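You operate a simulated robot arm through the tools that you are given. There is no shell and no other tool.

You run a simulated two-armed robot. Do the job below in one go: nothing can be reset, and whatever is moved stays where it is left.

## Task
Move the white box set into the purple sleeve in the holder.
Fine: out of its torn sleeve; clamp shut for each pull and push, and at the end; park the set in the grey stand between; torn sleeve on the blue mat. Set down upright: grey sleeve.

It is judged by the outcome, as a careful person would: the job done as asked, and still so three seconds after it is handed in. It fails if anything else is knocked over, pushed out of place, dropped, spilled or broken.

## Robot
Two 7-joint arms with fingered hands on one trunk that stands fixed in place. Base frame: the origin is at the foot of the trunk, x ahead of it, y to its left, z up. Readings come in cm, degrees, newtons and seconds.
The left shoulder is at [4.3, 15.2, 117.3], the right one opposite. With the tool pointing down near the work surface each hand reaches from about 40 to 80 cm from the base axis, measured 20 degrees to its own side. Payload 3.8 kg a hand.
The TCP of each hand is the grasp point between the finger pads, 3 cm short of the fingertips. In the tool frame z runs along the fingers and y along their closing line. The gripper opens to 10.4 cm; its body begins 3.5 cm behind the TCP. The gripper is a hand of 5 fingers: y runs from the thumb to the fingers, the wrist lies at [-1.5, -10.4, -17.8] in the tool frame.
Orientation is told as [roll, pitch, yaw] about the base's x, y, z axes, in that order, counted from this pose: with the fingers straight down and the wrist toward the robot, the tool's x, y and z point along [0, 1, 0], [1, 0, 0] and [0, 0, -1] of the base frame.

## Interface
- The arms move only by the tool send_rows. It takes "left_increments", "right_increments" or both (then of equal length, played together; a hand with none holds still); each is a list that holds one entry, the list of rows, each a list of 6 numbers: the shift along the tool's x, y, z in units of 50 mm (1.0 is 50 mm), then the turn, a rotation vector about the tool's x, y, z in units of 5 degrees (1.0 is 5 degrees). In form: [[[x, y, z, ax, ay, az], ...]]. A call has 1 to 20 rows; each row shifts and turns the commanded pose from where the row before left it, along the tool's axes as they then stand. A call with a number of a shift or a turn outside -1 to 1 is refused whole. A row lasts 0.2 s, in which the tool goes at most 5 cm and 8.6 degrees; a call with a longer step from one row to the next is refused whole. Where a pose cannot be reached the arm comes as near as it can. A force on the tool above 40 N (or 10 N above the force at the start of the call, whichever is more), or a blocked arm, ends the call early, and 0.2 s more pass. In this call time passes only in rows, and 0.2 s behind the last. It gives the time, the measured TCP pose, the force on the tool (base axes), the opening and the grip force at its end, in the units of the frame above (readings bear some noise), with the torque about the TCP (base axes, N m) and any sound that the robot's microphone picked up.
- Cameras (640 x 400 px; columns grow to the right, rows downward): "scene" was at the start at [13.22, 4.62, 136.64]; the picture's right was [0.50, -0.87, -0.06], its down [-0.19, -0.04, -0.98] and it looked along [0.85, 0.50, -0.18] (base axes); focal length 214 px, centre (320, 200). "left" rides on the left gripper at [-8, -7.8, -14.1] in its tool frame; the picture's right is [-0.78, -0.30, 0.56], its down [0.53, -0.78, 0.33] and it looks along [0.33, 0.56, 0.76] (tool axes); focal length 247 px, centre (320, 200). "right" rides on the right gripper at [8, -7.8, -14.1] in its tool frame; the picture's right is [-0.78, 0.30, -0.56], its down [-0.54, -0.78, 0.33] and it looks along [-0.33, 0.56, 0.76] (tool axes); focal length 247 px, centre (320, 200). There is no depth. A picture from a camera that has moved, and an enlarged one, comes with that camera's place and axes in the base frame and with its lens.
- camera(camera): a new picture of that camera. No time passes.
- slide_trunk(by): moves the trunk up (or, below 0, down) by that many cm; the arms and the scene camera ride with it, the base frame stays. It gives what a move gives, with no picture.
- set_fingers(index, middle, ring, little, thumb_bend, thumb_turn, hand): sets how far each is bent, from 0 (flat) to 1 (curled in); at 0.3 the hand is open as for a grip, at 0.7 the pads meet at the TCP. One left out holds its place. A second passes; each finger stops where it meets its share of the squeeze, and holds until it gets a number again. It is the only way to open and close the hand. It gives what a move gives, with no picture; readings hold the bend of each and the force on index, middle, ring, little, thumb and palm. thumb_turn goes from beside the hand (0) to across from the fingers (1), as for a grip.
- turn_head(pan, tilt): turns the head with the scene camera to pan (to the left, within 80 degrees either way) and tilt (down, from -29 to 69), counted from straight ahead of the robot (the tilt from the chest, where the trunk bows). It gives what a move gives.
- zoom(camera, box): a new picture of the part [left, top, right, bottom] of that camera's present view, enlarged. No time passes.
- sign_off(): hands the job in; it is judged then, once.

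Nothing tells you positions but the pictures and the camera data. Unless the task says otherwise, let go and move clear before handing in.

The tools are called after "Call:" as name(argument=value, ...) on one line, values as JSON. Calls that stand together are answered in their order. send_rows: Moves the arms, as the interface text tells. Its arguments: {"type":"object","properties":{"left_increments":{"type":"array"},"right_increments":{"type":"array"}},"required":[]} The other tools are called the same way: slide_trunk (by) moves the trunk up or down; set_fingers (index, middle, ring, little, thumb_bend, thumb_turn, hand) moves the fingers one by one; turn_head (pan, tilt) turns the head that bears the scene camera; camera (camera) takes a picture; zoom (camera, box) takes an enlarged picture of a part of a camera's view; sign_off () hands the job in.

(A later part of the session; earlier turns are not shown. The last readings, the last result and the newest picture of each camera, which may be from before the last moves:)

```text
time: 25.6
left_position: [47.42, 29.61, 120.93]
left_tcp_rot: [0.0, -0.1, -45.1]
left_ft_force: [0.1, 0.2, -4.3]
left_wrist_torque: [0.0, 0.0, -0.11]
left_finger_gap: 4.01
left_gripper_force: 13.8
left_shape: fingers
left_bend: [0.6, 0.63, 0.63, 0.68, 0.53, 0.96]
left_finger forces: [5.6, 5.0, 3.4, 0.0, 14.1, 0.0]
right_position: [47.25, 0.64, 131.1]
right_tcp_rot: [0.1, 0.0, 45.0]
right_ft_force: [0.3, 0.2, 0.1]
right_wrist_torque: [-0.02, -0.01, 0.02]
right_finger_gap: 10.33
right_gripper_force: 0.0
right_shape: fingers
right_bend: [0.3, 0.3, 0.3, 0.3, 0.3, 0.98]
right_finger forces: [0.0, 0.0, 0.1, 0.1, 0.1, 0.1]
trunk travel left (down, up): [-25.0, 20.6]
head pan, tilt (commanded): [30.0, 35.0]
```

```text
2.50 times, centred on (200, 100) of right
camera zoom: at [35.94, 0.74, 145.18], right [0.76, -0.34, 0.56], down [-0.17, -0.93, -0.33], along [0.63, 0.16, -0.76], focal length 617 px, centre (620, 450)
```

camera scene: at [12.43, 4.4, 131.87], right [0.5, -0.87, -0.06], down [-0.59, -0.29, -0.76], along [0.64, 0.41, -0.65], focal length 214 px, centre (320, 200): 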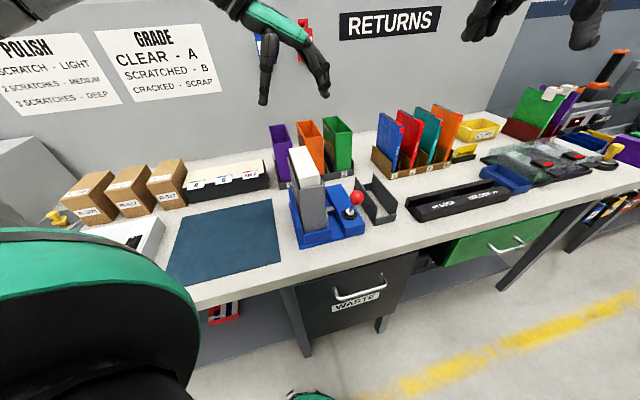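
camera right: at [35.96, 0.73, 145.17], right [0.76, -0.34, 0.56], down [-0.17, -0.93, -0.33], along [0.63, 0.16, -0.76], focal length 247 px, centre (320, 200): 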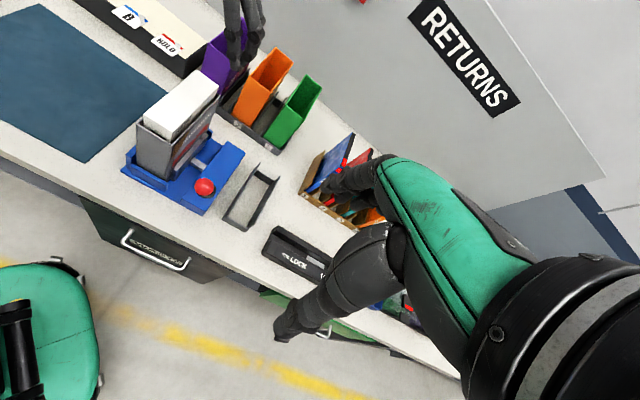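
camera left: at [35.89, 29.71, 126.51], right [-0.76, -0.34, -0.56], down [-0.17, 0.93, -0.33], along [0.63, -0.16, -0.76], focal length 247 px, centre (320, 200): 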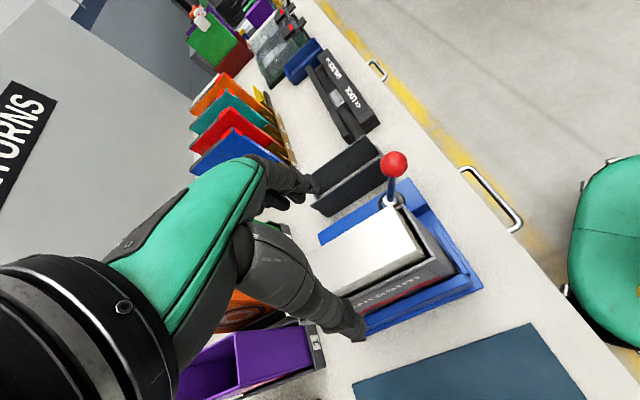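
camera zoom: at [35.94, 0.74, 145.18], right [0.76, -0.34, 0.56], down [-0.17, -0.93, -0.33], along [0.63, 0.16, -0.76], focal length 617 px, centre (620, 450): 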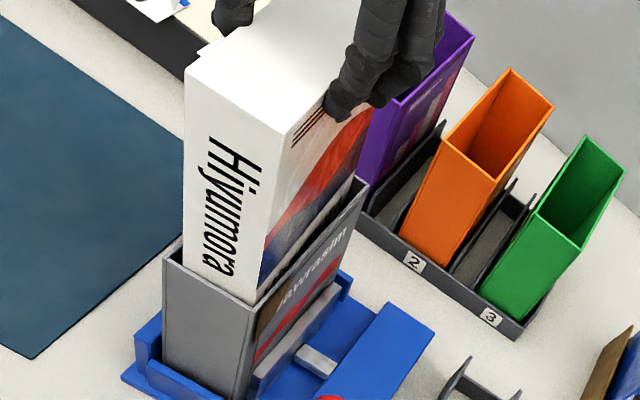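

The set is most of the way out and hanging steadily. I'll lift the rest of the way.

Call:
send_rows(left_increments=[[[0, 0, -0.24, 0, 0, 0], [0, 0, -0.24, 0, 0, 0], [0, 0, -0.24, 0, 0, 0], [0, 0, -0.24, 0, 0, 0], [0, 0, -0.24, 0, 0, 0], [0, 0, -0.24, 0, 0, 0], [0, 0, -0.24, 0, 0, 0]]])

Call:
camera(camera="scene")

Call:
zoom(camera="right", box=[120, 0, 280, 180])

```text
time: 27.1
left_position: [47.09, 29.74, 129.23]
left_tcp_rot: [0.0, -0.1, -45.0]
left_ft_force: [0.2, -0.1, -3.7]
left_wrist_torque: [-0.07, -0.02, 0.0]
left_finger_gap: 4.02
left_gripper_force: 13.6
left_shape: fingers
left_bend: [0.6, 0.63, 0.64, 0.68, 0.53, 0.95]
left_finger forces: [6.3, 4.3, 2.8, 0.0, 13.4, 0.0]
right_position: [47.26, 0.67, 130.95]
right_tcp_rot: [0.1, 0.0, 45.0]
right_ft_force: [0.0, 0.4, 0.3]
right_wrist_torque: [0.01, 0.02, 0.0]
right_finger_gap: 10.33
right_gripper_force: 0.1
right_shape: fingers
right_bend: [0.3, 0.3, 0.3, 0.3, 0.3, 0.98]
right_finger forces: [0.0, 0.0, 0.1, 0.1, 0.1, 0.1]
trunk travel left (down, up): [-25.0, 20.6]
head pan, tilt (commanded): [30.0, 35.0]
```

```text
taken
camera scene: at [12.4, 4.41, 131.88], right [0.5, -0.87, -0.06], down [-0.59, -0.29, -0.76], along [0.64, 0.41, -0.65], focal length 214 px, centre (320, 200)
```

scene: 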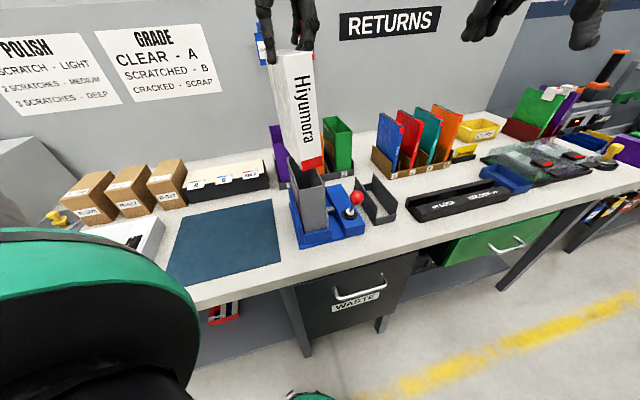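

```text
2.22 times, centred on (200, 90) of right
camera zoom: at [35.93, 0.73, 145.18], right [0.76, -0.34, 0.56], down [-0.17, -0.93, -0.33], along [0.63, 0.16, -0.76], focal length 549 px, centre (587, 444)
```

zoom: 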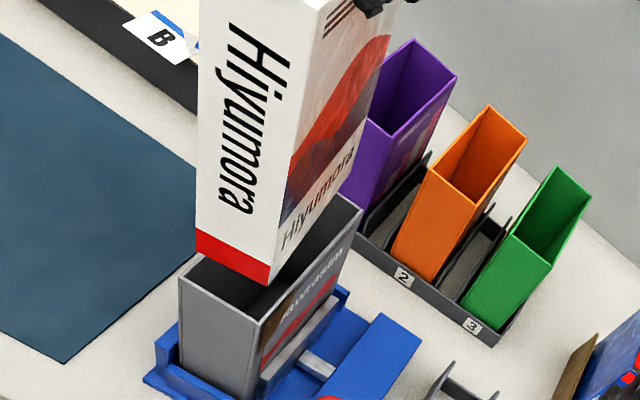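

The set is fully out with its bottom around z 108, clear of the sleeve rim at about 104. Before moving to the stand I'll check the set's tilt and measure the stand's opening more closely.

Call:
zoom(camera="scene", box=[340, 160, 410, 230])

Call:
zoom(camera="right", box=[210, 150, 300, 240])

Call:
camera(camera="left")

Call:
zoom(camera="scene", box=[250, 30, 350, 220])

```text
5.71 times, centred on (375, 195) of scene
camera zoom: at [12.4, 4.41, 131.88], right [0.5, -0.87, -0.06], down [-0.59, -0.29, -0.76], along [0.64, 0.41, -0.65], focal length 1226 px, centre (6, 229)
```

zoom: 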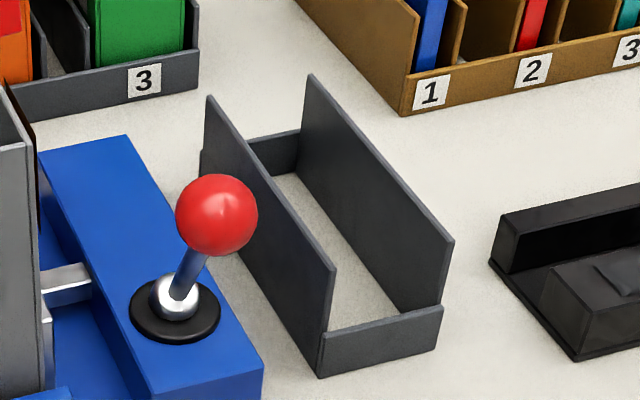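

```text
4.44 times, centred on (255, 195) of right
camera zoom: at [35.93, 0.73, 145.18], right [0.76, -0.34, 0.56], down [-0.17, -0.93, -0.33], along [0.63, 0.16, -0.76], focal length 1098 px, centre (609, 222)
```

zoom: 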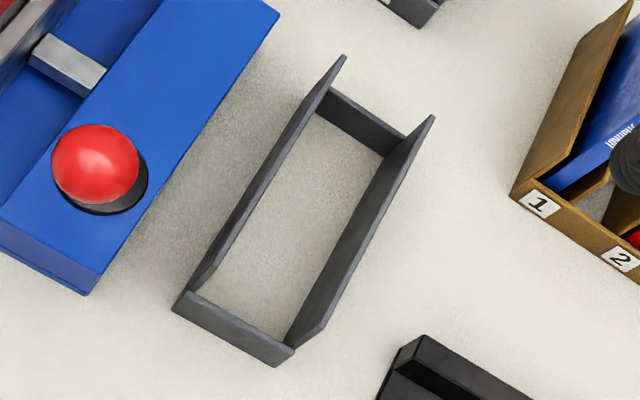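

```text
taken
camera left: at [36.08, 29.56, 143.52], right [-0.76, -0.34, -0.56], down [-0.17, 0.93, -0.33], along [0.63, -0.16, -0.76], focal length 247 px, centre (320, 200)
```

left: 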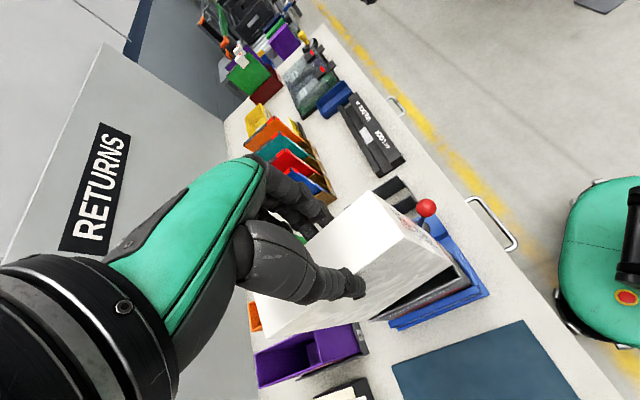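

```text
2.11 times, centred on (300, 125) of scene
camera zoom: at [12.4, 4.41, 131.88], right [0.5, -0.87, -0.06], down [-0.59, -0.29, -0.76], along [0.64, 0.41, -0.65], focal length 452 px, centre (362, 358)
```

zoom: 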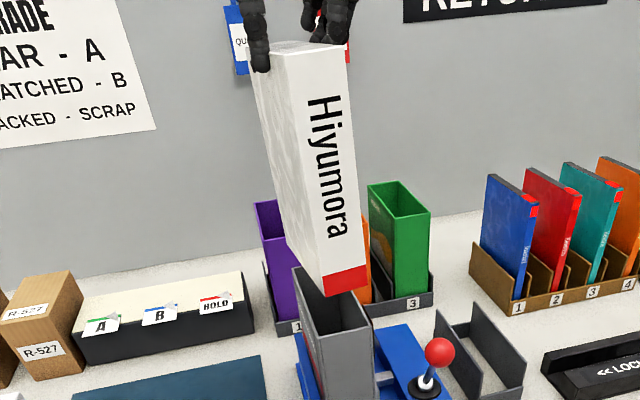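

The set hangs plumb and the stand's opening is centred near e1 55.4, e2 −31.6 in bench coordinates, about 19.8 cm to the right of where the set is now. I'll carry it across at this height, moving the right hand back a little for clearance.

Call:
send_rows(left_increments=[[[0, 0.2, 0, 0, 0, 0], [0, 0.4, 0, 0, 0, 0], [0, 0.4, 0, 0, 0, 0], [0, 0.4, 0, 0, 0, 0], [0, 0.4, 0, 0, 0, 0], [0, 0.4, 0, 0, 0, 0], [0, 0.4, 0, 0, 0, 0], [0, 0.4, 0, 0, 0, 0], [0, 0.4, 0, 0, 0, 0], [0, 0.4, 0, 0, 0, 0], [0, 0.16, 0, 0, 0, 0]]], right_increments=[[[-0.2, -0.3, 0, 0, 0, 0], [-0.2, -0.3, 0, 0, 0, 0], [-0.2, -0.3, 0, 0, 0, 0], [-0.2, -0.3, 0, 0, 0, 0], [0, 0, 0, 0, 0, 0], [0, 0, 0, 0, 0, 0], [0, 0, 0, 0, 0, 0], [0, 0, 0, 0, 0, 0], [0, 0, 0, 0, 0, 0], [0, 0, 0, 0, 0, 0], [0, 0, 0, 0, 0, 0]]])

Call:
camera(camera="scene")

Call:
camera(camera="right")

Call:
camera(camera="left")

```text
time: 29.6
left_position: [59.35, 17.58, 129.28]
left_tcp_rot: [0.0, 0.0, -44.9]
left_ft_force: [-0.1, -0.4, -3.7]
left_wrist_torque: [-0.05, -0.02, 0.02]
left_finger_gap: 4.02
left_gripper_force: 12.7
left_shape: fingers
left_bend: [0.6, 0.63, 0.64, 0.68, 0.53, 0.95]
left_finger forces: [6.2, 4.2, 2.8, 0.0, 13.3, 0.0]
left hand out of reach, approached as far as the arm can: row 10, 11
right_position: [45.83, -6.32, 130.82]
right_tcp_rot: [0.0, -0.1, 45.0]
right_ft_force: [0.2, -0.4, -0.6]
right_wrist_torque: [-0.01, 0.0, -0.01]
right_finger_gap: 10.3
right_gripper_force: 0.0
right_shape: fingers
right_bend: [0.3, 0.3, 0.3, 0.3, 0.3, 0.98]
right_finger forces: [0.1, 0.1, 0.0, 0.1, 0.1, 0.0]
trunk travel left (down, up): [-25.0, 20.6]
head pan, tilt (commanded): [30.0, 35.0]
```

```text
taken
camera scene: at [12.37, 4.41, 131.88], right [0.5, -0.87, -0.06], down [-0.59, -0.29, -0.76], along [0.64, 0.41, -0.65], focal length 214 px, centre (320, 200)
```

scene: 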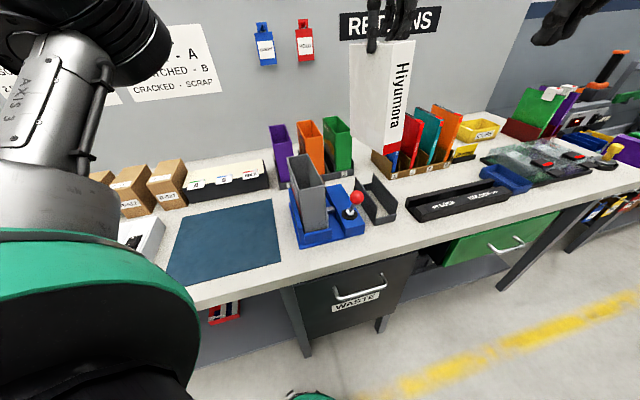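

```text
taken
camera right: at [34.32, -6.3, 144.91], right [0.76, -0.34, 0.56], down [-0.17, -0.93, -0.33], along [0.63, 0.16, -0.76], focal length 247 px, centre (320, 200)
```

right: 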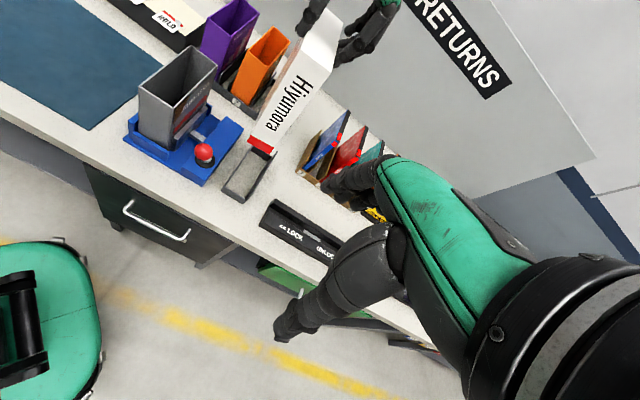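

```text
taken
camera left: at [48.23, 17.35, 143.61], right [-0.76, -0.34, -0.56], down [-0.17, 0.93, -0.33], along [0.63, -0.16, -0.76], focal length 247 px, centre (320, 200)
```

left: 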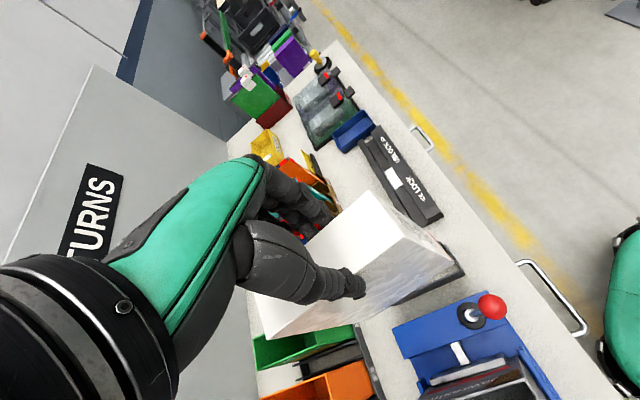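

The left hand stopped about 2.5 cm short because the arm is stretched high. Reach grows lower down, so I'll descend 9 cm (set bottom about z 99, still above the stand walls at 94.6) and look again.

Call:
send_rows(left_increments=[[[0, 0, 0.3, 0, 0, 0], [0, 0, 0.3, 0, 0, 0], [0, 0, 0.3, 0, 0, 0], [0, 0, 0.3, 0, 0, 0], [0, 0, 0.3, 0, 0, 0], [0, 0, 0.3, 0, 0, 0]]])

Call:
camera(camera="left")

Call:
zoom(camera="right", box=[160, 20, 360, 220])

Call:
zoom(camera="scene", box=[320, 30, 440, 230])

```text
time: 30.9
left_position: [59.39, 17.75, 120.39]
left_tcp_rot: [0.0, 0.0, -44.9]
left_ft_force: [0.1, -0.7, -3.6]
left_wrist_torque: [-0.04, 0.0, -0.02]
left_finger_gap: 4.02
left_gripper_force: 13.1
left_shape: fingers
left_bend: [0.6, 0.63, 0.64, 0.68, 0.53, 0.95]
left_finger forces: [6.2, 4.3, 2.7, 0.0, 13.3, 0.0]
right_position: [45.81, -6.23, 130.72]
right_tcp_rot: [0.1, 0.1, 45.1]
right_ft_force: [0.6, -0.4, 0.1]
right_wrist_torque: [-0.01, 0.01, -0.03]
right_finger_gap: 10.28
right_gripper_force: 0.0
right_shape: fingers
right_bend: [0.3, 0.3, 0.3, 0.3, 0.3, 0.98]
right_finger forces: [0.1, 0.0, 0.0, 0.0, 0.1, 0.0]
trunk travel left (down, up): [-25.0, 20.6]
head pan, tilt (commanded): [30.0, 35.0]
```

```text
taken
camera left: at [48.27, 17.51, 134.49], right [-0.76, -0.34, -0.56], down [-0.17, 0.93, -0.33], along [0.63, -0.16, -0.76], focal length 247 px, centre (320, 200)
```

left: 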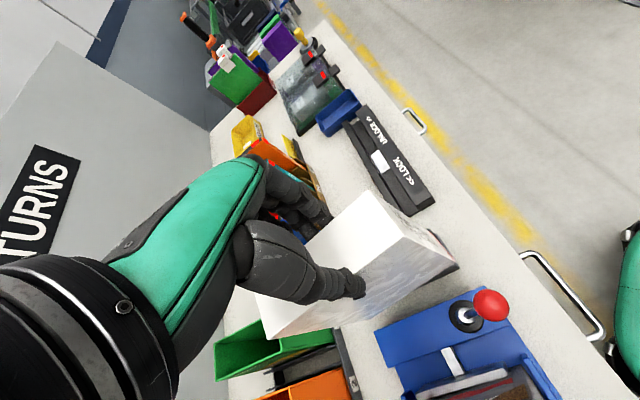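

```text
2.00 times, centred on (260, 120) of right
camera zoom: at [34.42, -6.28, 144.88], right [0.76, -0.34, 0.56], down [-0.17, -0.93, -0.33], along [0.63, 0.16, -0.76], focal length 494 px, centre (440, 360)
```

zoom: 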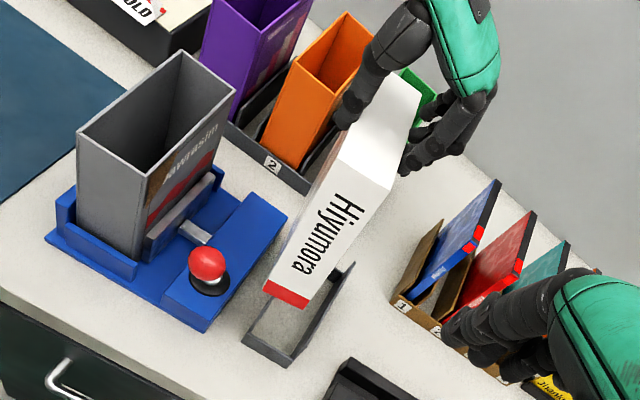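

```text
2.00 times, centred on (380, 130) of scene
camera zoom: at [12.45, 4.43, 131.87], right [0.5, -0.87, -0.06], down [-0.59, -0.29, -0.76], along [0.64, 0.41, -0.65], focal length 429 px, centre (200, 340)
```

zoom: 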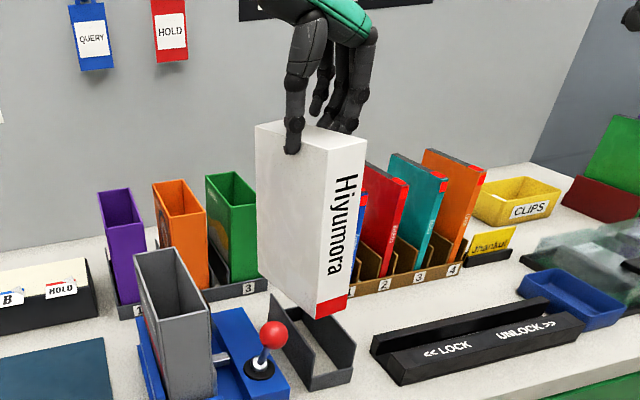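

Holding position well. The set's bottom centre is at about e2 −29.55; I'll shift 2.05 cm further right to centre over the stand.

Call:
send_rows(left_increments=[[[0, 0.2, 0, 0, 0, 0], [0, 0.21, 0, 0, 0, 0]]])

Call:
zoom(camera="left", box=[300, 180, 520, 360])

Call:
zoom(camera="right", box=[200, 80, 320, 210])

Call:
zoom(camera="scene", box=[340, 140, 430, 230])

```text
time: 31.6
left_position: [60.74, 16.24, 120.32]
left_tcp_rot: [0.0, -0.1, -45.0]
left_ft_force: [-0.1, -0.9, -3.9]
left_wrist_torque: [-0.05, -0.01, 0.01]
left_finger_gap: 4.03
left_gripper_force: 13.1
left_shape: fingers
left_bend: [0.6, 0.63, 0.64, 0.68, 0.53, 0.95]
left_finger forces: [6.5, 4.2, 2.6, 0.0, 13.2, 0.0]
right_position: [45.82, -6.39, 130.58]
right_tcp_rot: [0.1, 0.1, 45.1]
right_ft_force: [0.2, -0.4, -0.3]
right_wrist_torque: [-0.02, -0.01, 0.0]
right_finger_gap: 10.3
right_gripper_force: 0.1
right_shape: fingers
right_bend: [0.3, 0.3, 0.3, 0.3, 0.3, 0.98]
right_finger forces: [0.0, 0.1, 0.0, 0.0, 0.0, 0.0]
trunk travel left (down, up): [-25.0, 20.6]
head pan, tilt (commanded): [30.0, 35.0]
```

```text
2.22 times, centred on (410, 270) of left
camera zoom: at [49.66, 16.01, 134.43], right [-0.76, -0.34, -0.56], down [-0.17, 0.93, -0.33], along [0.63, -0.16, -0.76], focal length 549 px, centre (120, 44)
```

zoom: 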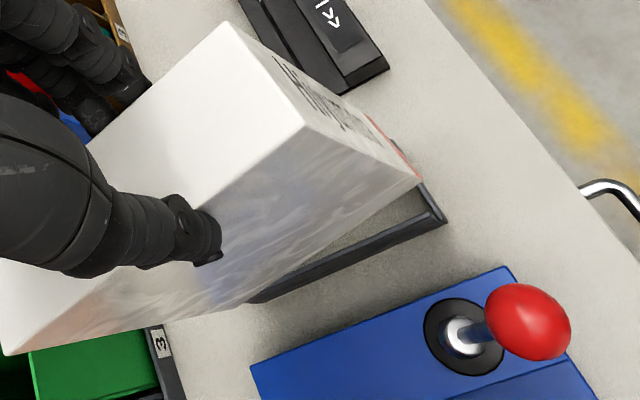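

```text
3.08 times, centred on (260, 145) of right
camera zoom: at [34.46, -6.35, 144.87], right [0.76, -0.34, 0.56], down [-0.17, -0.93, -0.33], along [0.63, 0.16, -0.76], focal length 760 px, centre (505, 369)
```

zoom: 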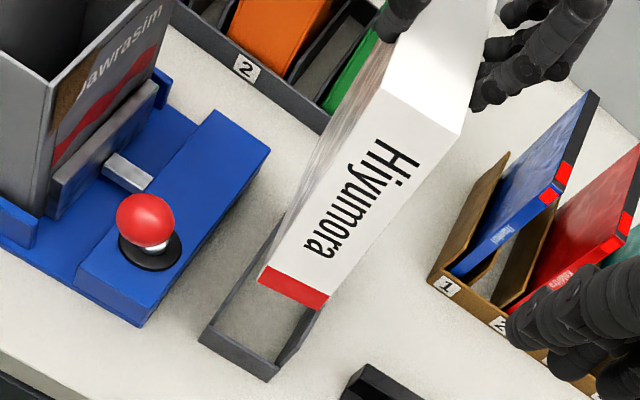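

```text
4.44 times, centred on (385, 185) of scene
camera zoom: at [12.48, 4.37, 131.87], right [0.5, -0.87, -0.06], down [-0.59, -0.29, -0.76], along [0.64, 0.41, -0.65], focal length 953 px, centre (31, 267)
```

zoom: 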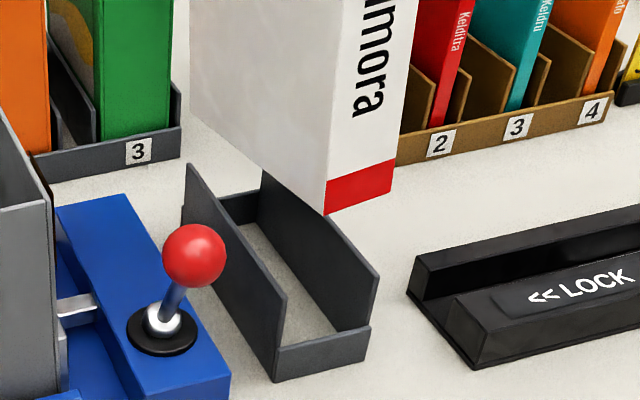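

Triangulating the set's corners shows it has pitched about 4° in the grip (far end low) and leans 1.6° sideways, which would catch the stand's near lip. I'll counter-rotate the hand slightly and re-measure.

Call:
send_rows(left_increments=[[[0, 0, 0, 0.15, 0.4, 0], [0, 0, 0, 0.15, 0.4, 0], [0, 0, 0, 0, 0, 0]]])

Call:
zoom(camera="left", box=[300, 180, 520, 360])

Call:
zoom(camera="right", box=[200, 80, 320, 210])

Call:
zoom(camera="scene", box=[340, 140, 430, 230])

```text
time: 32.4
left_position: [60.71, 16.3, 120.28]
left_tcp_rot: [4.1, 1.4, -44.9]
left_ft_force: [0.4, -0.2, -3.6]
left_wrist_torque: [-0.08, 0.05, 0.01]
left_finger_gap: 4.0
left_gripper_force: 12.9
left_shape: fingers
left_bend: [0.6, 0.63, 0.64, 0.68, 0.53, 0.95]
left_finger forces: [6.5, 4.2, 2.6, 0.0, 13.2, 0.0]
right_position: [45.72, -6.42, 130.65]
right_tcp_rot: [0.1, 0.0, 45.0]
right_ft_force: [0.0, 0.6, 0.4]
right_wrist_torque: [-0.03, 0.05, 0.04]
right_finger_gap: 10.31
right_gripper_force: 0.2
right_shape: fingers
right_bend: [0.3, 0.3, 0.3, 0.3, 0.3, 0.98]
right_finger forces: [0.0, 0.1, 0.0, 0.0, 0.1, 0.0]
trunk travel left (down, up): [-25.0, 20.6]
head pan, tilt (commanded): [30.0, 35.0]
```

```text
2.22 times, centred on (410, 270) of left
camera zoom: at [49.15, 15.09, 134.07], right [-0.74, -0.3, -0.6], down [-0.16, 0.95, -0.27], along [0.65, -0.1, -0.75], focal length 549 px, centre (120, 44)
```

zoom: 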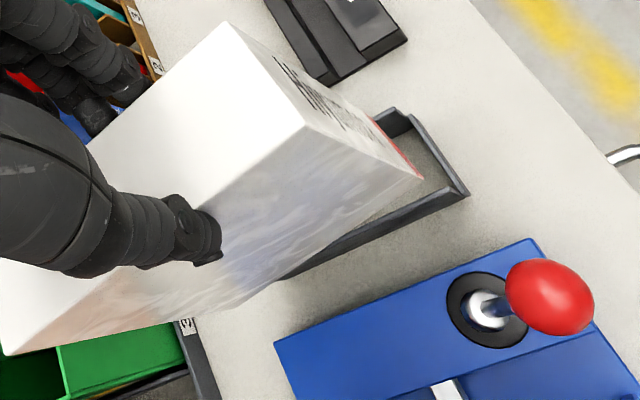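

```text
3.08 times, centred on (260, 145) of right
camera zoom: at [34.39, -6.27, 144.89], right [0.76, -0.34, 0.56], down [-0.17, -0.93, -0.33], along [0.63, 0.16, -0.76], focal length 760 px, centre (505, 369)
```

zoom: 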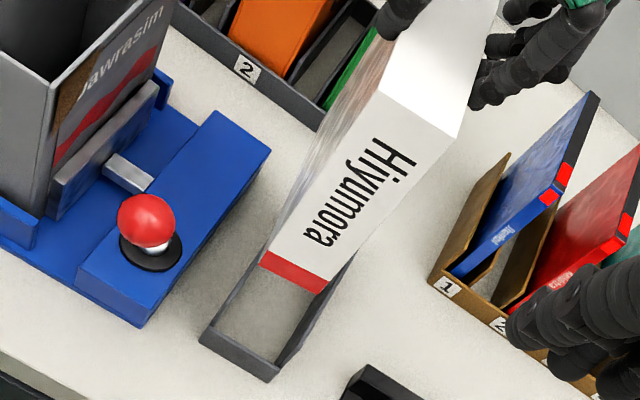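

```text
4.44 times, centred on (385, 185) of scene
camera zoom: at [12.43, 4.44, 131.87], right [0.5, -0.87, -0.06], down [-0.59, -0.29, -0.76], along [0.64, 0.41, -0.65], focal length 953 px, centre (31, 267)
```

zoom: 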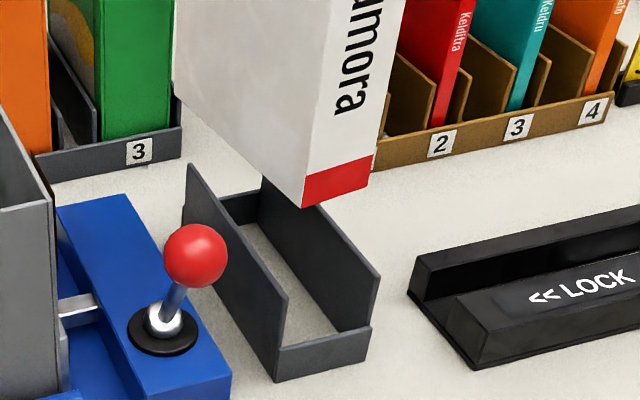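

The set is now plumb, spanning about e2 −29.2 to −33.6 between stand walls at −28.6 and −34.5. I'll nudge 0.3 cm right and lower until its bottom is just above the walls, then re-check.

Call:
send_rows(left_increments=[[[-0.014, 0.065, 0.2, 0, 0, 0], [-0.014, 0.005, 0.2, 0, 0, 0], [-0.014, 0.005, 0.2, 0, 0, 0], [-0.014, 0.005, 0.16, 0, 0, 0]]])

Call:
zoom(camera="left", box=[340, 180, 520, 320])

Call:
zoom(camera="right", box=[200, 90, 310, 210])

Call:
zoom(camera="scene", box=[340, 140, 430, 230])

```text
time: 33.4
left_position: [60.85, 16.01, 116.49]
left_tcp_rot: [4.1, 1.5, -44.9]
left_ft_force: [-0.1, 0.6, -3.7]
left_wrist_torque: [-0.03, -0.02, -0.01]
left_finger_gap: 4.03
left_gripper_force: 13.1
left_shape: fingers
left_bend: [0.6, 0.63, 0.64, 0.68, 0.53, 0.95]
left_finger forces: [6.4, 4.1, 2.6, 0.0, 13.2, 0.0]
right_position: [45.73, -6.33, 130.71]
right_tcp_rot: [0.0, 0.0, 45.0]
right_ft_force: [0.5, 0.0, 0.7]
right_wrist_torque: [0.03, 0.02, 0.02]
right_finger_gap: 10.33
right_gripper_force: 0.1
right_shape: fingers
right_bend: [0.3, 0.3, 0.3, 0.3, 0.3, 0.98]
right_finger forces: [0.0, 0.0, 0.0, 0.0, 0.1, 0.0]
trunk travel left (down, up): [-25.0, 20.6]
head pan, tilt (commanded): [30.0, 35.0]
```

```text
2.86 times, centred on (430, 250) of left
camera zoom: at [49.35, 14.83, 130.24], right [-0.74, -0.3, -0.6], down [-0.16, 0.95, -0.27], along [0.65, -0.1, -0.75], focal length 706 px, centre (6, 57)
```

zoom: 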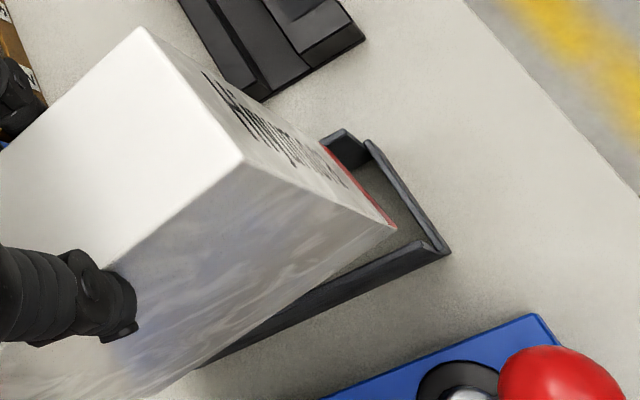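

```text
3.33 times, centred on (255, 150) of right
camera zoom: at [34.41, -6.29, 144.88], right [0.76, -0.34, 0.56], down [-0.17, -0.93, -0.33], along [0.63, 0.16, -0.76], focal length 823 px, centre (537, 367)
```

zoom: 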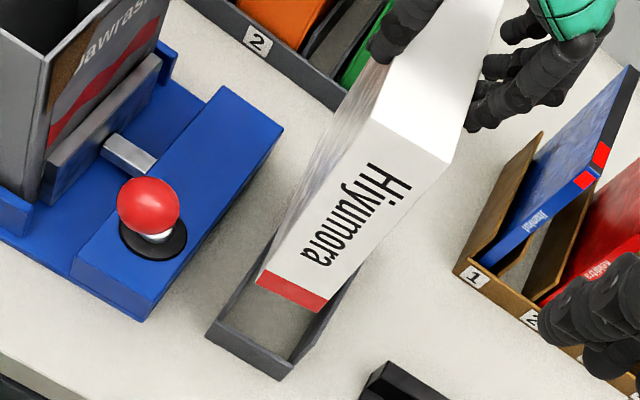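

```text
4.44 times, centred on (385, 185) of scene
camera zoom: at [12.44, 4.42, 131.87], right [0.5, -0.87, -0.06], down [-0.59, -0.29, -0.76], along [0.64, 0.41, -0.65], focal length 953 px, centre (31, 267)
```

zoom: 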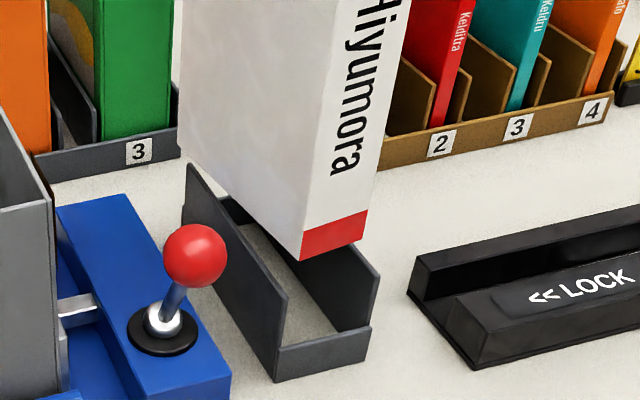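

The set lines up between the stand's walls in all three views. I'll lower it into the stand, slowing near the bottom.

Call:
send_rows(left_increments=[[[-0.014, 0.005, 0.2, 0, 0, 0], [-0.014, 0.005, 0.2, 0, 0, 0], [-0.014, 0.005, 0.2, 0, 0, 0], [-0.014, 0.005, 0.2, 0, 0, 0], [-0.014, 0.005, 0.2, 0, 0, 0]]])

Call:
zoom(camera="right", box=[200, 90, 310, 210])

Call:
zoom(camera="scene", box=[340, 140, 430, 230])

```text
time: 34.5
left_position: [60.73, 15.67, 111.96]
left_tcp_rot: [4.1, 1.2, -44.9]
left_ft_force: [4.7, -2.0, 23.0]
left_wrist_torque: [0.0, -0.15, 0.0]
left_finger_gap: 4.09
left_gripper_force: 18.6
left_shape: fingers
left_bend: [0.59, 0.63, 0.65, 0.68, 0.55, 0.95]
left_finger forces: [9.3, 6.8, 3.3, 0.2, 16.3, 0.0]
right_position: [45.56, -6.44, 130.79]
right_tcp_rot: [0.1, -0.1, 45.0]
right_ft_force: [0.4, -0.3, 0.2]
right_wrist_torque: [-0.06, 0.01, -0.01]
right_finger_gap: 10.32
right_gripper_force: 0.0
right_shape: fingers
right_bend: [0.3, 0.3, 0.3, 0.3, 0.3, 0.98]
right_finger forces: [0.0, 0.0, 0.1, 0.0, 0.0, 0.0]
trunk travel left (down, up): [-25.0, 20.6]
head pan, tilt (commanded): [30.0, 35.0]
```

```text
3.33 times, centred on (255, 150) of right
camera zoom: at [34.17, -6.45, 144.96], right [0.76, -0.34, 0.56], down [-0.17, -0.93, -0.33], along [0.63, 0.16, -0.76], focal length 823 px, centre (537, 367)
```

zoom: 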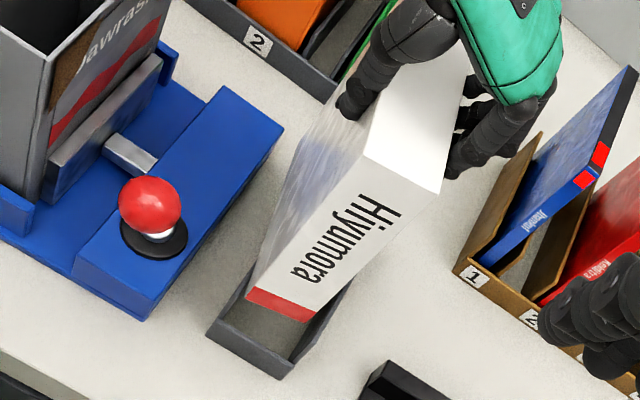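

```text
4.44 times, centred on (385, 185) of scene
camera zoom: at [12.23, 4.28, 131.91], right [0.5, -0.87, -0.06], down [-0.59, -0.29, -0.76], along [0.64, 0.41, -0.65], focal length 953 px, centre (31, 267)
```

zoom: 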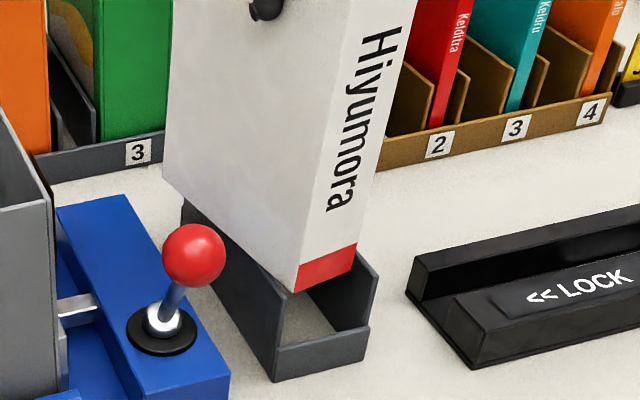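

The set has caught on the stand's left wall (23 N), so I must not press. I'll back straight up 3 cm at once and inspect.

Call:
send_rows(left_increments=[[[0.014, -0.005, -0.2, 0, 0, 0], [0.014, -0.005, -0.2, 0, 0, 0], [0.014, -0.005, -0.2, 0, 0, 0], [0.014, -0.005, -0.2, 0, 0, 0], [0, 0, 0, 0, 0, 0]]])

Call:
zoom(camera="right", box=[190, 60, 330, 210])

Call:
zoom(camera="scene", box=[320, 60, 440, 230])

Call:
zoom(camera="left", box=[300, 180, 520, 360])

```text
time: 35.8
left_position: [60.8, 15.92, 115.54]
left_tcp_rot: [4.1, 1.6, -44.9]
left_ft_force: [-0.1, -0.1, -4.3]
left_wrist_torque: [-0.08, 0.02, 0.0]
left_finger_gap: 4.11
left_gripper_force: 14.0
left_shape: fingers
left_bend: [0.59, 0.63, 0.65, 0.68, 0.55, 0.95]
left_finger forces: [7.4, 4.5, 2.3, 0.3, 14.3, 0.0]
right_position: [45.76, -6.34, 130.72]
right_tcp_rot: [0.0, 0.1, 45.1]
right_ft_force: [-0.3, 0.3, 0.1]
right_wrist_torque: [-0.01, 0.01, 0.01]
right_finger_gap: 10.31
right_gripper_force: 0.0
right_shape: fingers
right_bend: [0.3, 0.3, 0.3, 0.3, 0.3, 0.98]
right_finger forces: [0.0, 0.1, 0.1, 0.0, 0.1, 0.1]
trunk travel left (down, up): [-25.0, 20.6]
head pan, tilt (commanded): [30.0, 35.0]
```

```text
2.67 times, centred on (260, 135) of right
camera zoom: at [34.41, -6.28, 144.88], right [0.76, -0.34, 0.56], down [-0.17, -0.93, -0.33], along [0.63, 0.16, -0.76], focal length 659 px, centre (480, 373)
```

zoom: 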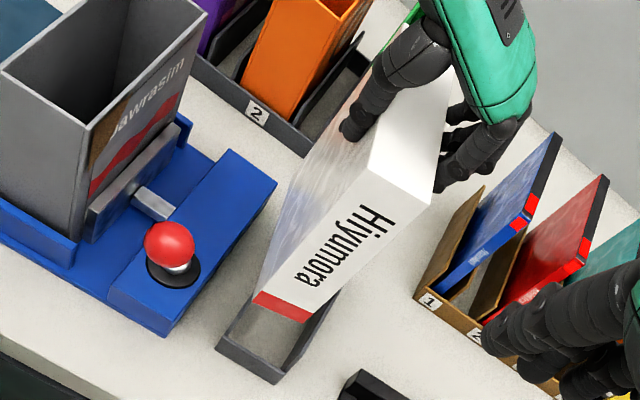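

```text
2.35 times, centred on (380, 145) of scene
camera zoom: at [12.44, 4.43, 131.87], right [0.5, -0.87, -0.06], down [-0.59, -0.29, -0.76], along [0.64, 0.41, -0.65], focal length 505 px, centre (179, 329)
```

zoom: 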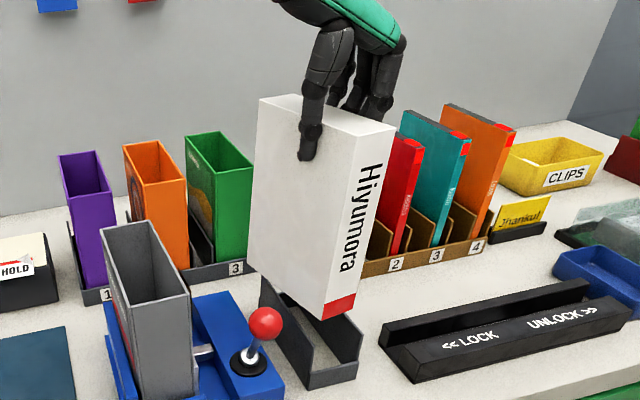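

```text
2.22 times, centred on (410, 270) of left
camera zoom: at [49.34, 14.78, 129.27], right [-0.74, -0.3, -0.6], down [-0.16, 0.95, -0.27], along [0.65, -0.1, -0.75], focal length 549 px, centre (120, 44)
```

zoom: 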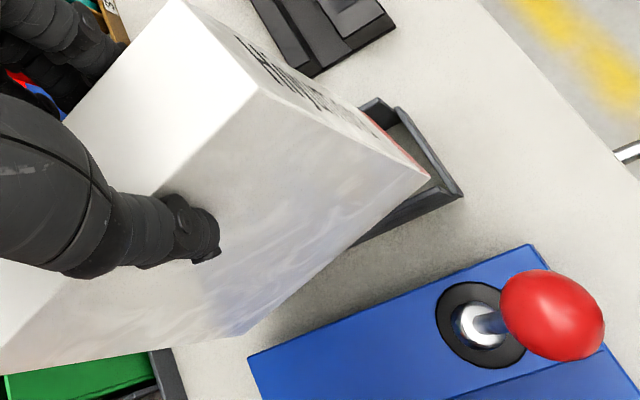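

The set slid about 2 cm deeper into the grip and tilted a few degrees; the stand needs checking for movement. I'll take the same views as before to compare.

Call:
zoom(camera="scene", box=[340, 140, 430, 230])

Call:
zoom(camera="right", box=[200, 90, 310, 210])

```text
4.44 times, centred on (385, 185) of scene
camera zoom: at [12.44, 4.43, 131.87], right [0.5, -0.87, -0.06], down [-0.59, -0.29, -0.76], along [0.64, 0.41, -0.65], focal length 953 px, centre (31, 267)
```

zoom: 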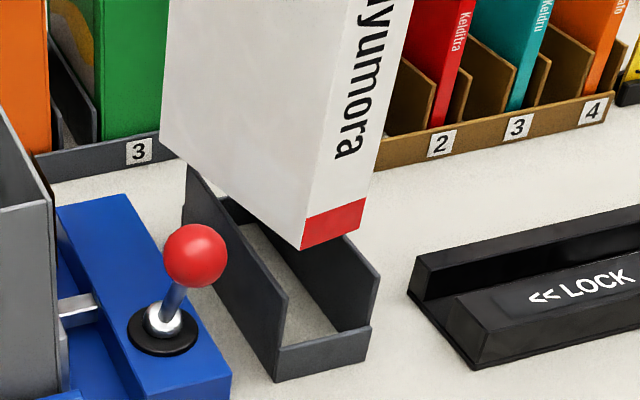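

```text
3.33 times, centred on (255, 150) of right
camera zoom: at [34.41, -6.28, 144.88], right [0.76, -0.34, 0.56], down [-0.17, -0.93, -0.33], along [0.63, 0.16, -0.76], focal length 823 px, centre (537, 367)
```

zoom: 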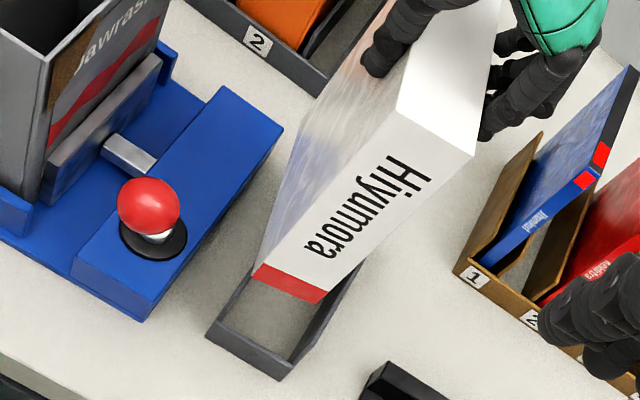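

The stand did not move, but the views show the set has yawed roughly 8–10° in the grip. I'll rise a bit and correct yaw, pitch and lean together.

Call:
send_rows(left_increments=[[[0, 0, -0.3, -0.16, 0.1, 0.4], [0, 0, 0, -0.16, 0.1, 0.4], [0, 0, 0, -0.16, 0.1, 0.4], [0, 0, 0, -0.16, 0.1, 0.4], [0, 0, 0, 0, 0, 0]]])

Call:
zoom(camera="scene", box=[340, 140, 430, 230])

Call:
zoom(camera="right", box=[200, 60, 330, 210])

Call:
zoom(camera="left", box=[280, 160, 520, 360])

Call:
zoom(camera="scene", box=[320, 60, 440, 230])

```text
time: 37.0
left_position: [60.91, 15.79, 117.05]
left_tcp_rot: [5.9, -1.0, -53.2]
left_ft_force: [-0.1, 0.0, -4.3]
left_wrist_torque: [-0.07, 0.03, 0.03]
left_finger_gap: 4.09
left_gripper_force: 14.8
left_shape: fingers
left_bend: [0.59, 0.63, 0.65, 0.68, 0.55, 0.95]
left_finger forces: [7.5, 4.4, 2.2, 0.2, 14.3, 0.0]
right_position: [45.7, -6.31, 130.68]
right_tcp_rot: [0.0, 0.0, 44.9]
right_ft_force: [0.4, 0.0, -0.3]
right_wrist_torque: [0.03, -0.01, 0.04]
right_finger_gap: 10.31
right_gripper_force: 0.1
right_shape: fingers
right_bend: [0.3, 0.3, 0.3, 0.3, 0.3, 0.98]
right_finger forces: [0.1, 0.0, 0.0, 0.0, 0.1, 0.0]
trunk travel left (down, up): [-25.0, 20.6]
head pan, tilt (commanded): [30.0, 35.0]
```

```text
4.44 times, centred on (385, 185) of scene
camera zoom: at [12.43, 4.42, 131.87], right [0.5, -0.87, -0.06], down [-0.59, -0.29, -0.76], along [0.64, 0.41, -0.65], focal length 953 px, centre (31, 267)
```

zoom: 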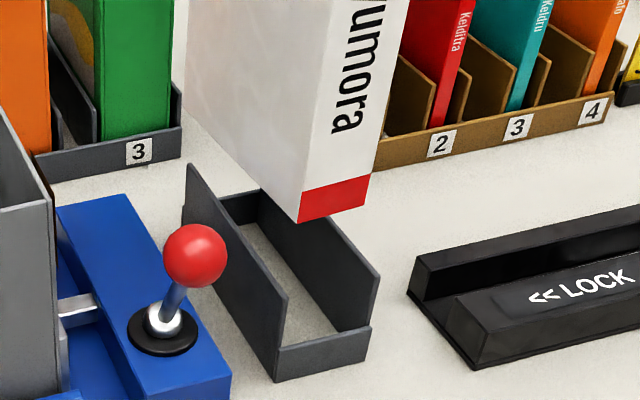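

```text
2.67 times, centred on (265, 135) of right
camera zoom: at [34.39, -6.29, 144.89], right [0.76, -0.34, 0.56], down [-0.17, -0.93, -0.33], along [0.63, 0.16, -0.76], focal length 659 px, centre (467, 373)
```

zoom: 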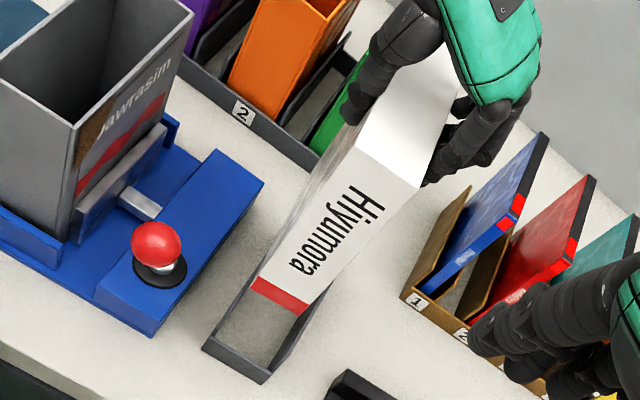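

```text
2.00 times, centred on (400, 260) of left
camera zoom: at [48.59, 16.6, 130.11], right [-0.74, -0.2, -0.64], down [-0.01, 0.96, -0.29], along [0.67, -0.21, -0.71], focal length 494 px, centre (160, 80)
```

zoom: 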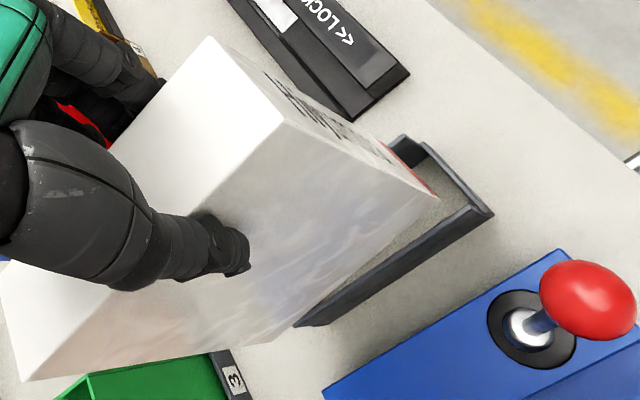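

```text
2.35 times, centred on (380, 145) of scene
camera zoom: at [12.43, 4.42, 131.87], right [0.5, -0.87, -0.06], down [-0.59, -0.29, -0.76], along [0.64, 0.41, -0.65], focal length 505 px, centre (179, 329)
```

zoom: 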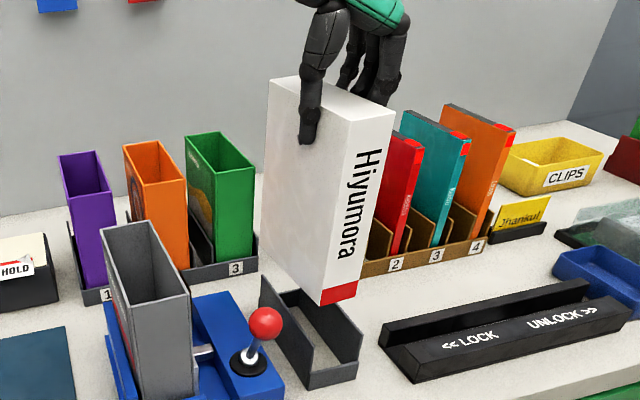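

The set's near edge is now plumb, but comparing its long edges with the stand's walls shows about 5° of yaw still to remove, and it needs to go roughly 0.9 cm right. I'll apply both.

Call:
send_rows(left_increments=[[[0, 0, 0, 0, 0, 0.5], [0, 0, 0, 0, 0, 0.5], [-0.02, 0.1, 0, 0, 0, 0], [0, 0.09, 0, 0, 0, 0], [0, 0, 0, 0, 0, 0]]])

Call:
zoom(camera="scene", box=[340, 140, 430, 230])

Call:
zoom(camera="right", box=[200, 60, 330, 210])

Call:
zoom(camera="left", box=[280, 160, 520, 360])

Call:
zoom(camera="scene", box=[320, 60, 440, 230])

```text
time: 38.1
left_position: [61.33, 15.11, 116.95]
left_tcp_rot: [5.9, -0.5, -58.1]
left_ft_force: [-1.4, -0.7, -3.4]
left_wrist_torque: [-0.08, 0.04, -0.02]
left_finger_gap: 4.12
left_gripper_force: 13.9
left_shape: fingers
left_bend: [0.59, 0.63, 0.65, 0.68, 0.55, 0.95]
left_finger forces: [7.4, 4.4, 2.2, 0.2, 14.3, 0.0]
right_position: [45.79, -6.36, 130.8]
right_tcp_rot: [0.1, -0.1, 45.1]
right_ft_force: [-0.3, -0.2, 0.0]
right_wrist_torque: [-0.01, -0.01, -0.01]
right_finger_gap: 10.29
right_gripper_force: 0.1
right_shape: fingers
right_bend: [0.3, 0.3, 0.3, 0.3, 0.3, 0.98]
right_finger forces: [0.1, 0.1, 0.0, 0.0, 0.0, 0.1]
trunk travel left (down, up): [-25.0, 20.6]
head pan, tilt (commanded): [30.0, 35.0]
```

```text
4.44 times, centred on (385, 185) of scene
camera zoom: at [12.42, 4.44, 131.87], right [0.5, -0.87, -0.06], down [-0.59, -0.29, -0.76], along [0.64, 0.41, -0.65], focal length 953 px, centre (31, 267)
```

zoom: 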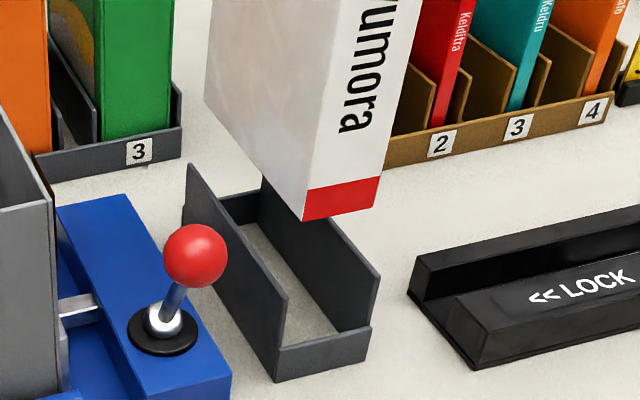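

```text
2.67 times, centred on (265, 135) of right
camera zoom: at [34.39, -6.27, 144.89], right [0.76, -0.34, 0.56], down [-0.17, -0.93, -0.33], along [0.63, 0.16, -0.76], focal length 659 px, centre (467, 373)
```

zoom: 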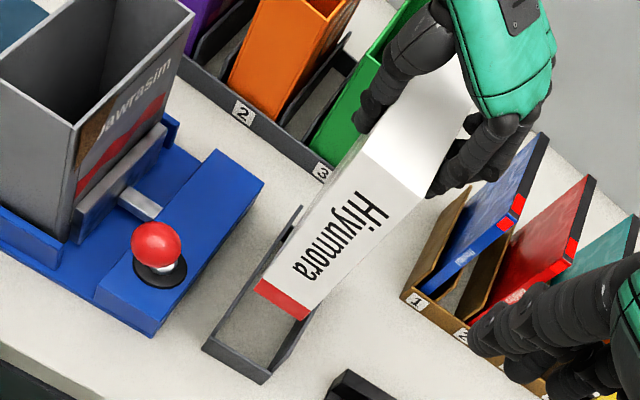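

```text
2.00 times, centred on (400, 260) of left
camera zoom: at [49.17, 16.74, 130.22], right [-0.76, -0.13, -0.64], down [0.07, 0.96, -0.28], along [0.65, -0.26, -0.72], focal length 494 px, centre (160, 80)
```

zoom: 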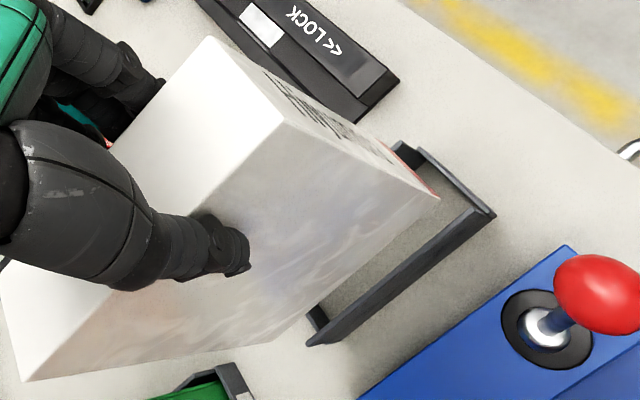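

```text
2.35 times, centred on (380, 145) of scene
camera zoom: at [12.42, 4.44, 131.87], right [0.5, -0.87, -0.06], down [-0.59, -0.29, -0.76], along [0.64, 0.41, -0.65], focal length 505 px, centre (179, 329)
```

zoom: 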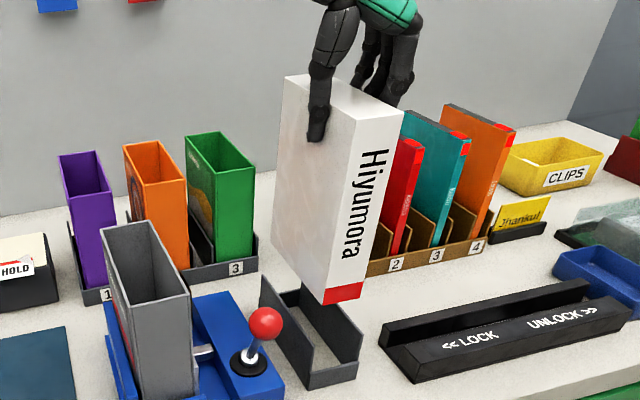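

Yaw now looks within about 2°. I'll zoom tightly on the near end of the stand to judge the side clearances before lowering.

Call:
zoom(camera="right", box=[235, 155, 295, 215])

Call:
zoom(camera="scene", box=[350, 150, 400, 220])

Call:
zoom(camera="left", box=[400, 220, 540, 340])

```text
6.67 times, centred on (265, 185) of right
camera zoom: at [34.39, -6.27, 144.89], right [0.76, -0.34, 0.56], down [-0.17, -0.93, -0.33], along [0.63, 0.16, -0.76], focal length 1646 px, centre (687, 300)
```

zoom: 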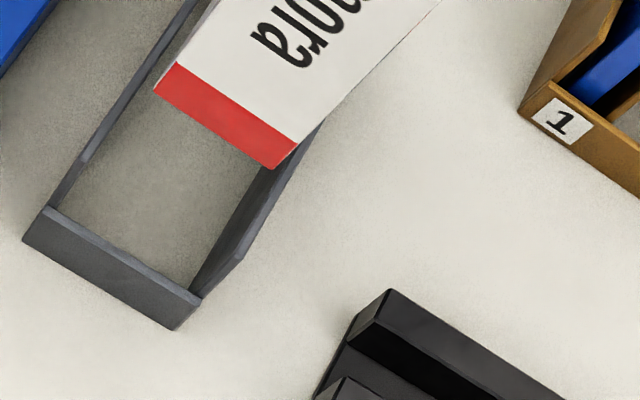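

```text
5.71 times, centred on (375, 185) of scene
camera zoom: at [12.42, 4.44, 131.87], right [0.5, -0.87, -0.06], down [-0.59, -0.29, -0.76], along [0.64, 0.41, -0.65], focal length 1226 px, centre (6, 286)
```

zoom: 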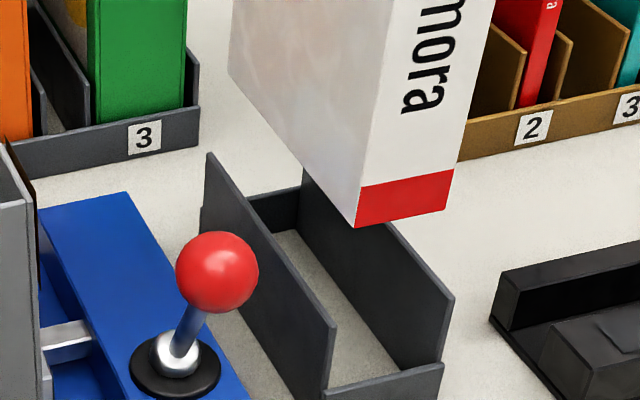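

```text
3.33 times, centred on (470, 280) of left
camera zoom: at [49.17, 16.74, 130.22], right [-0.76, -0.13, -0.64], down [0.07, 0.96, -0.28], along [0.65, -0.26, -0.72], focal length 823 px, centre (-180, -67)
```

zoom: 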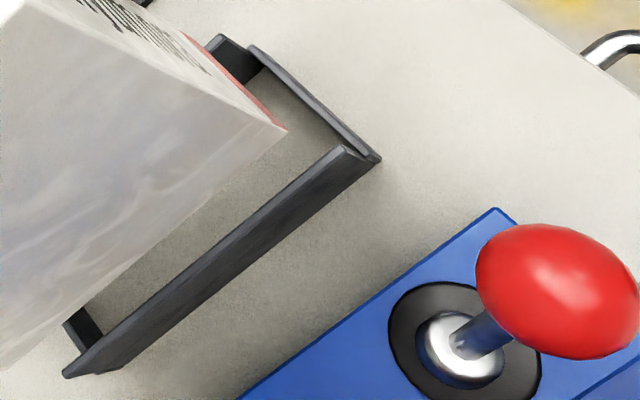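

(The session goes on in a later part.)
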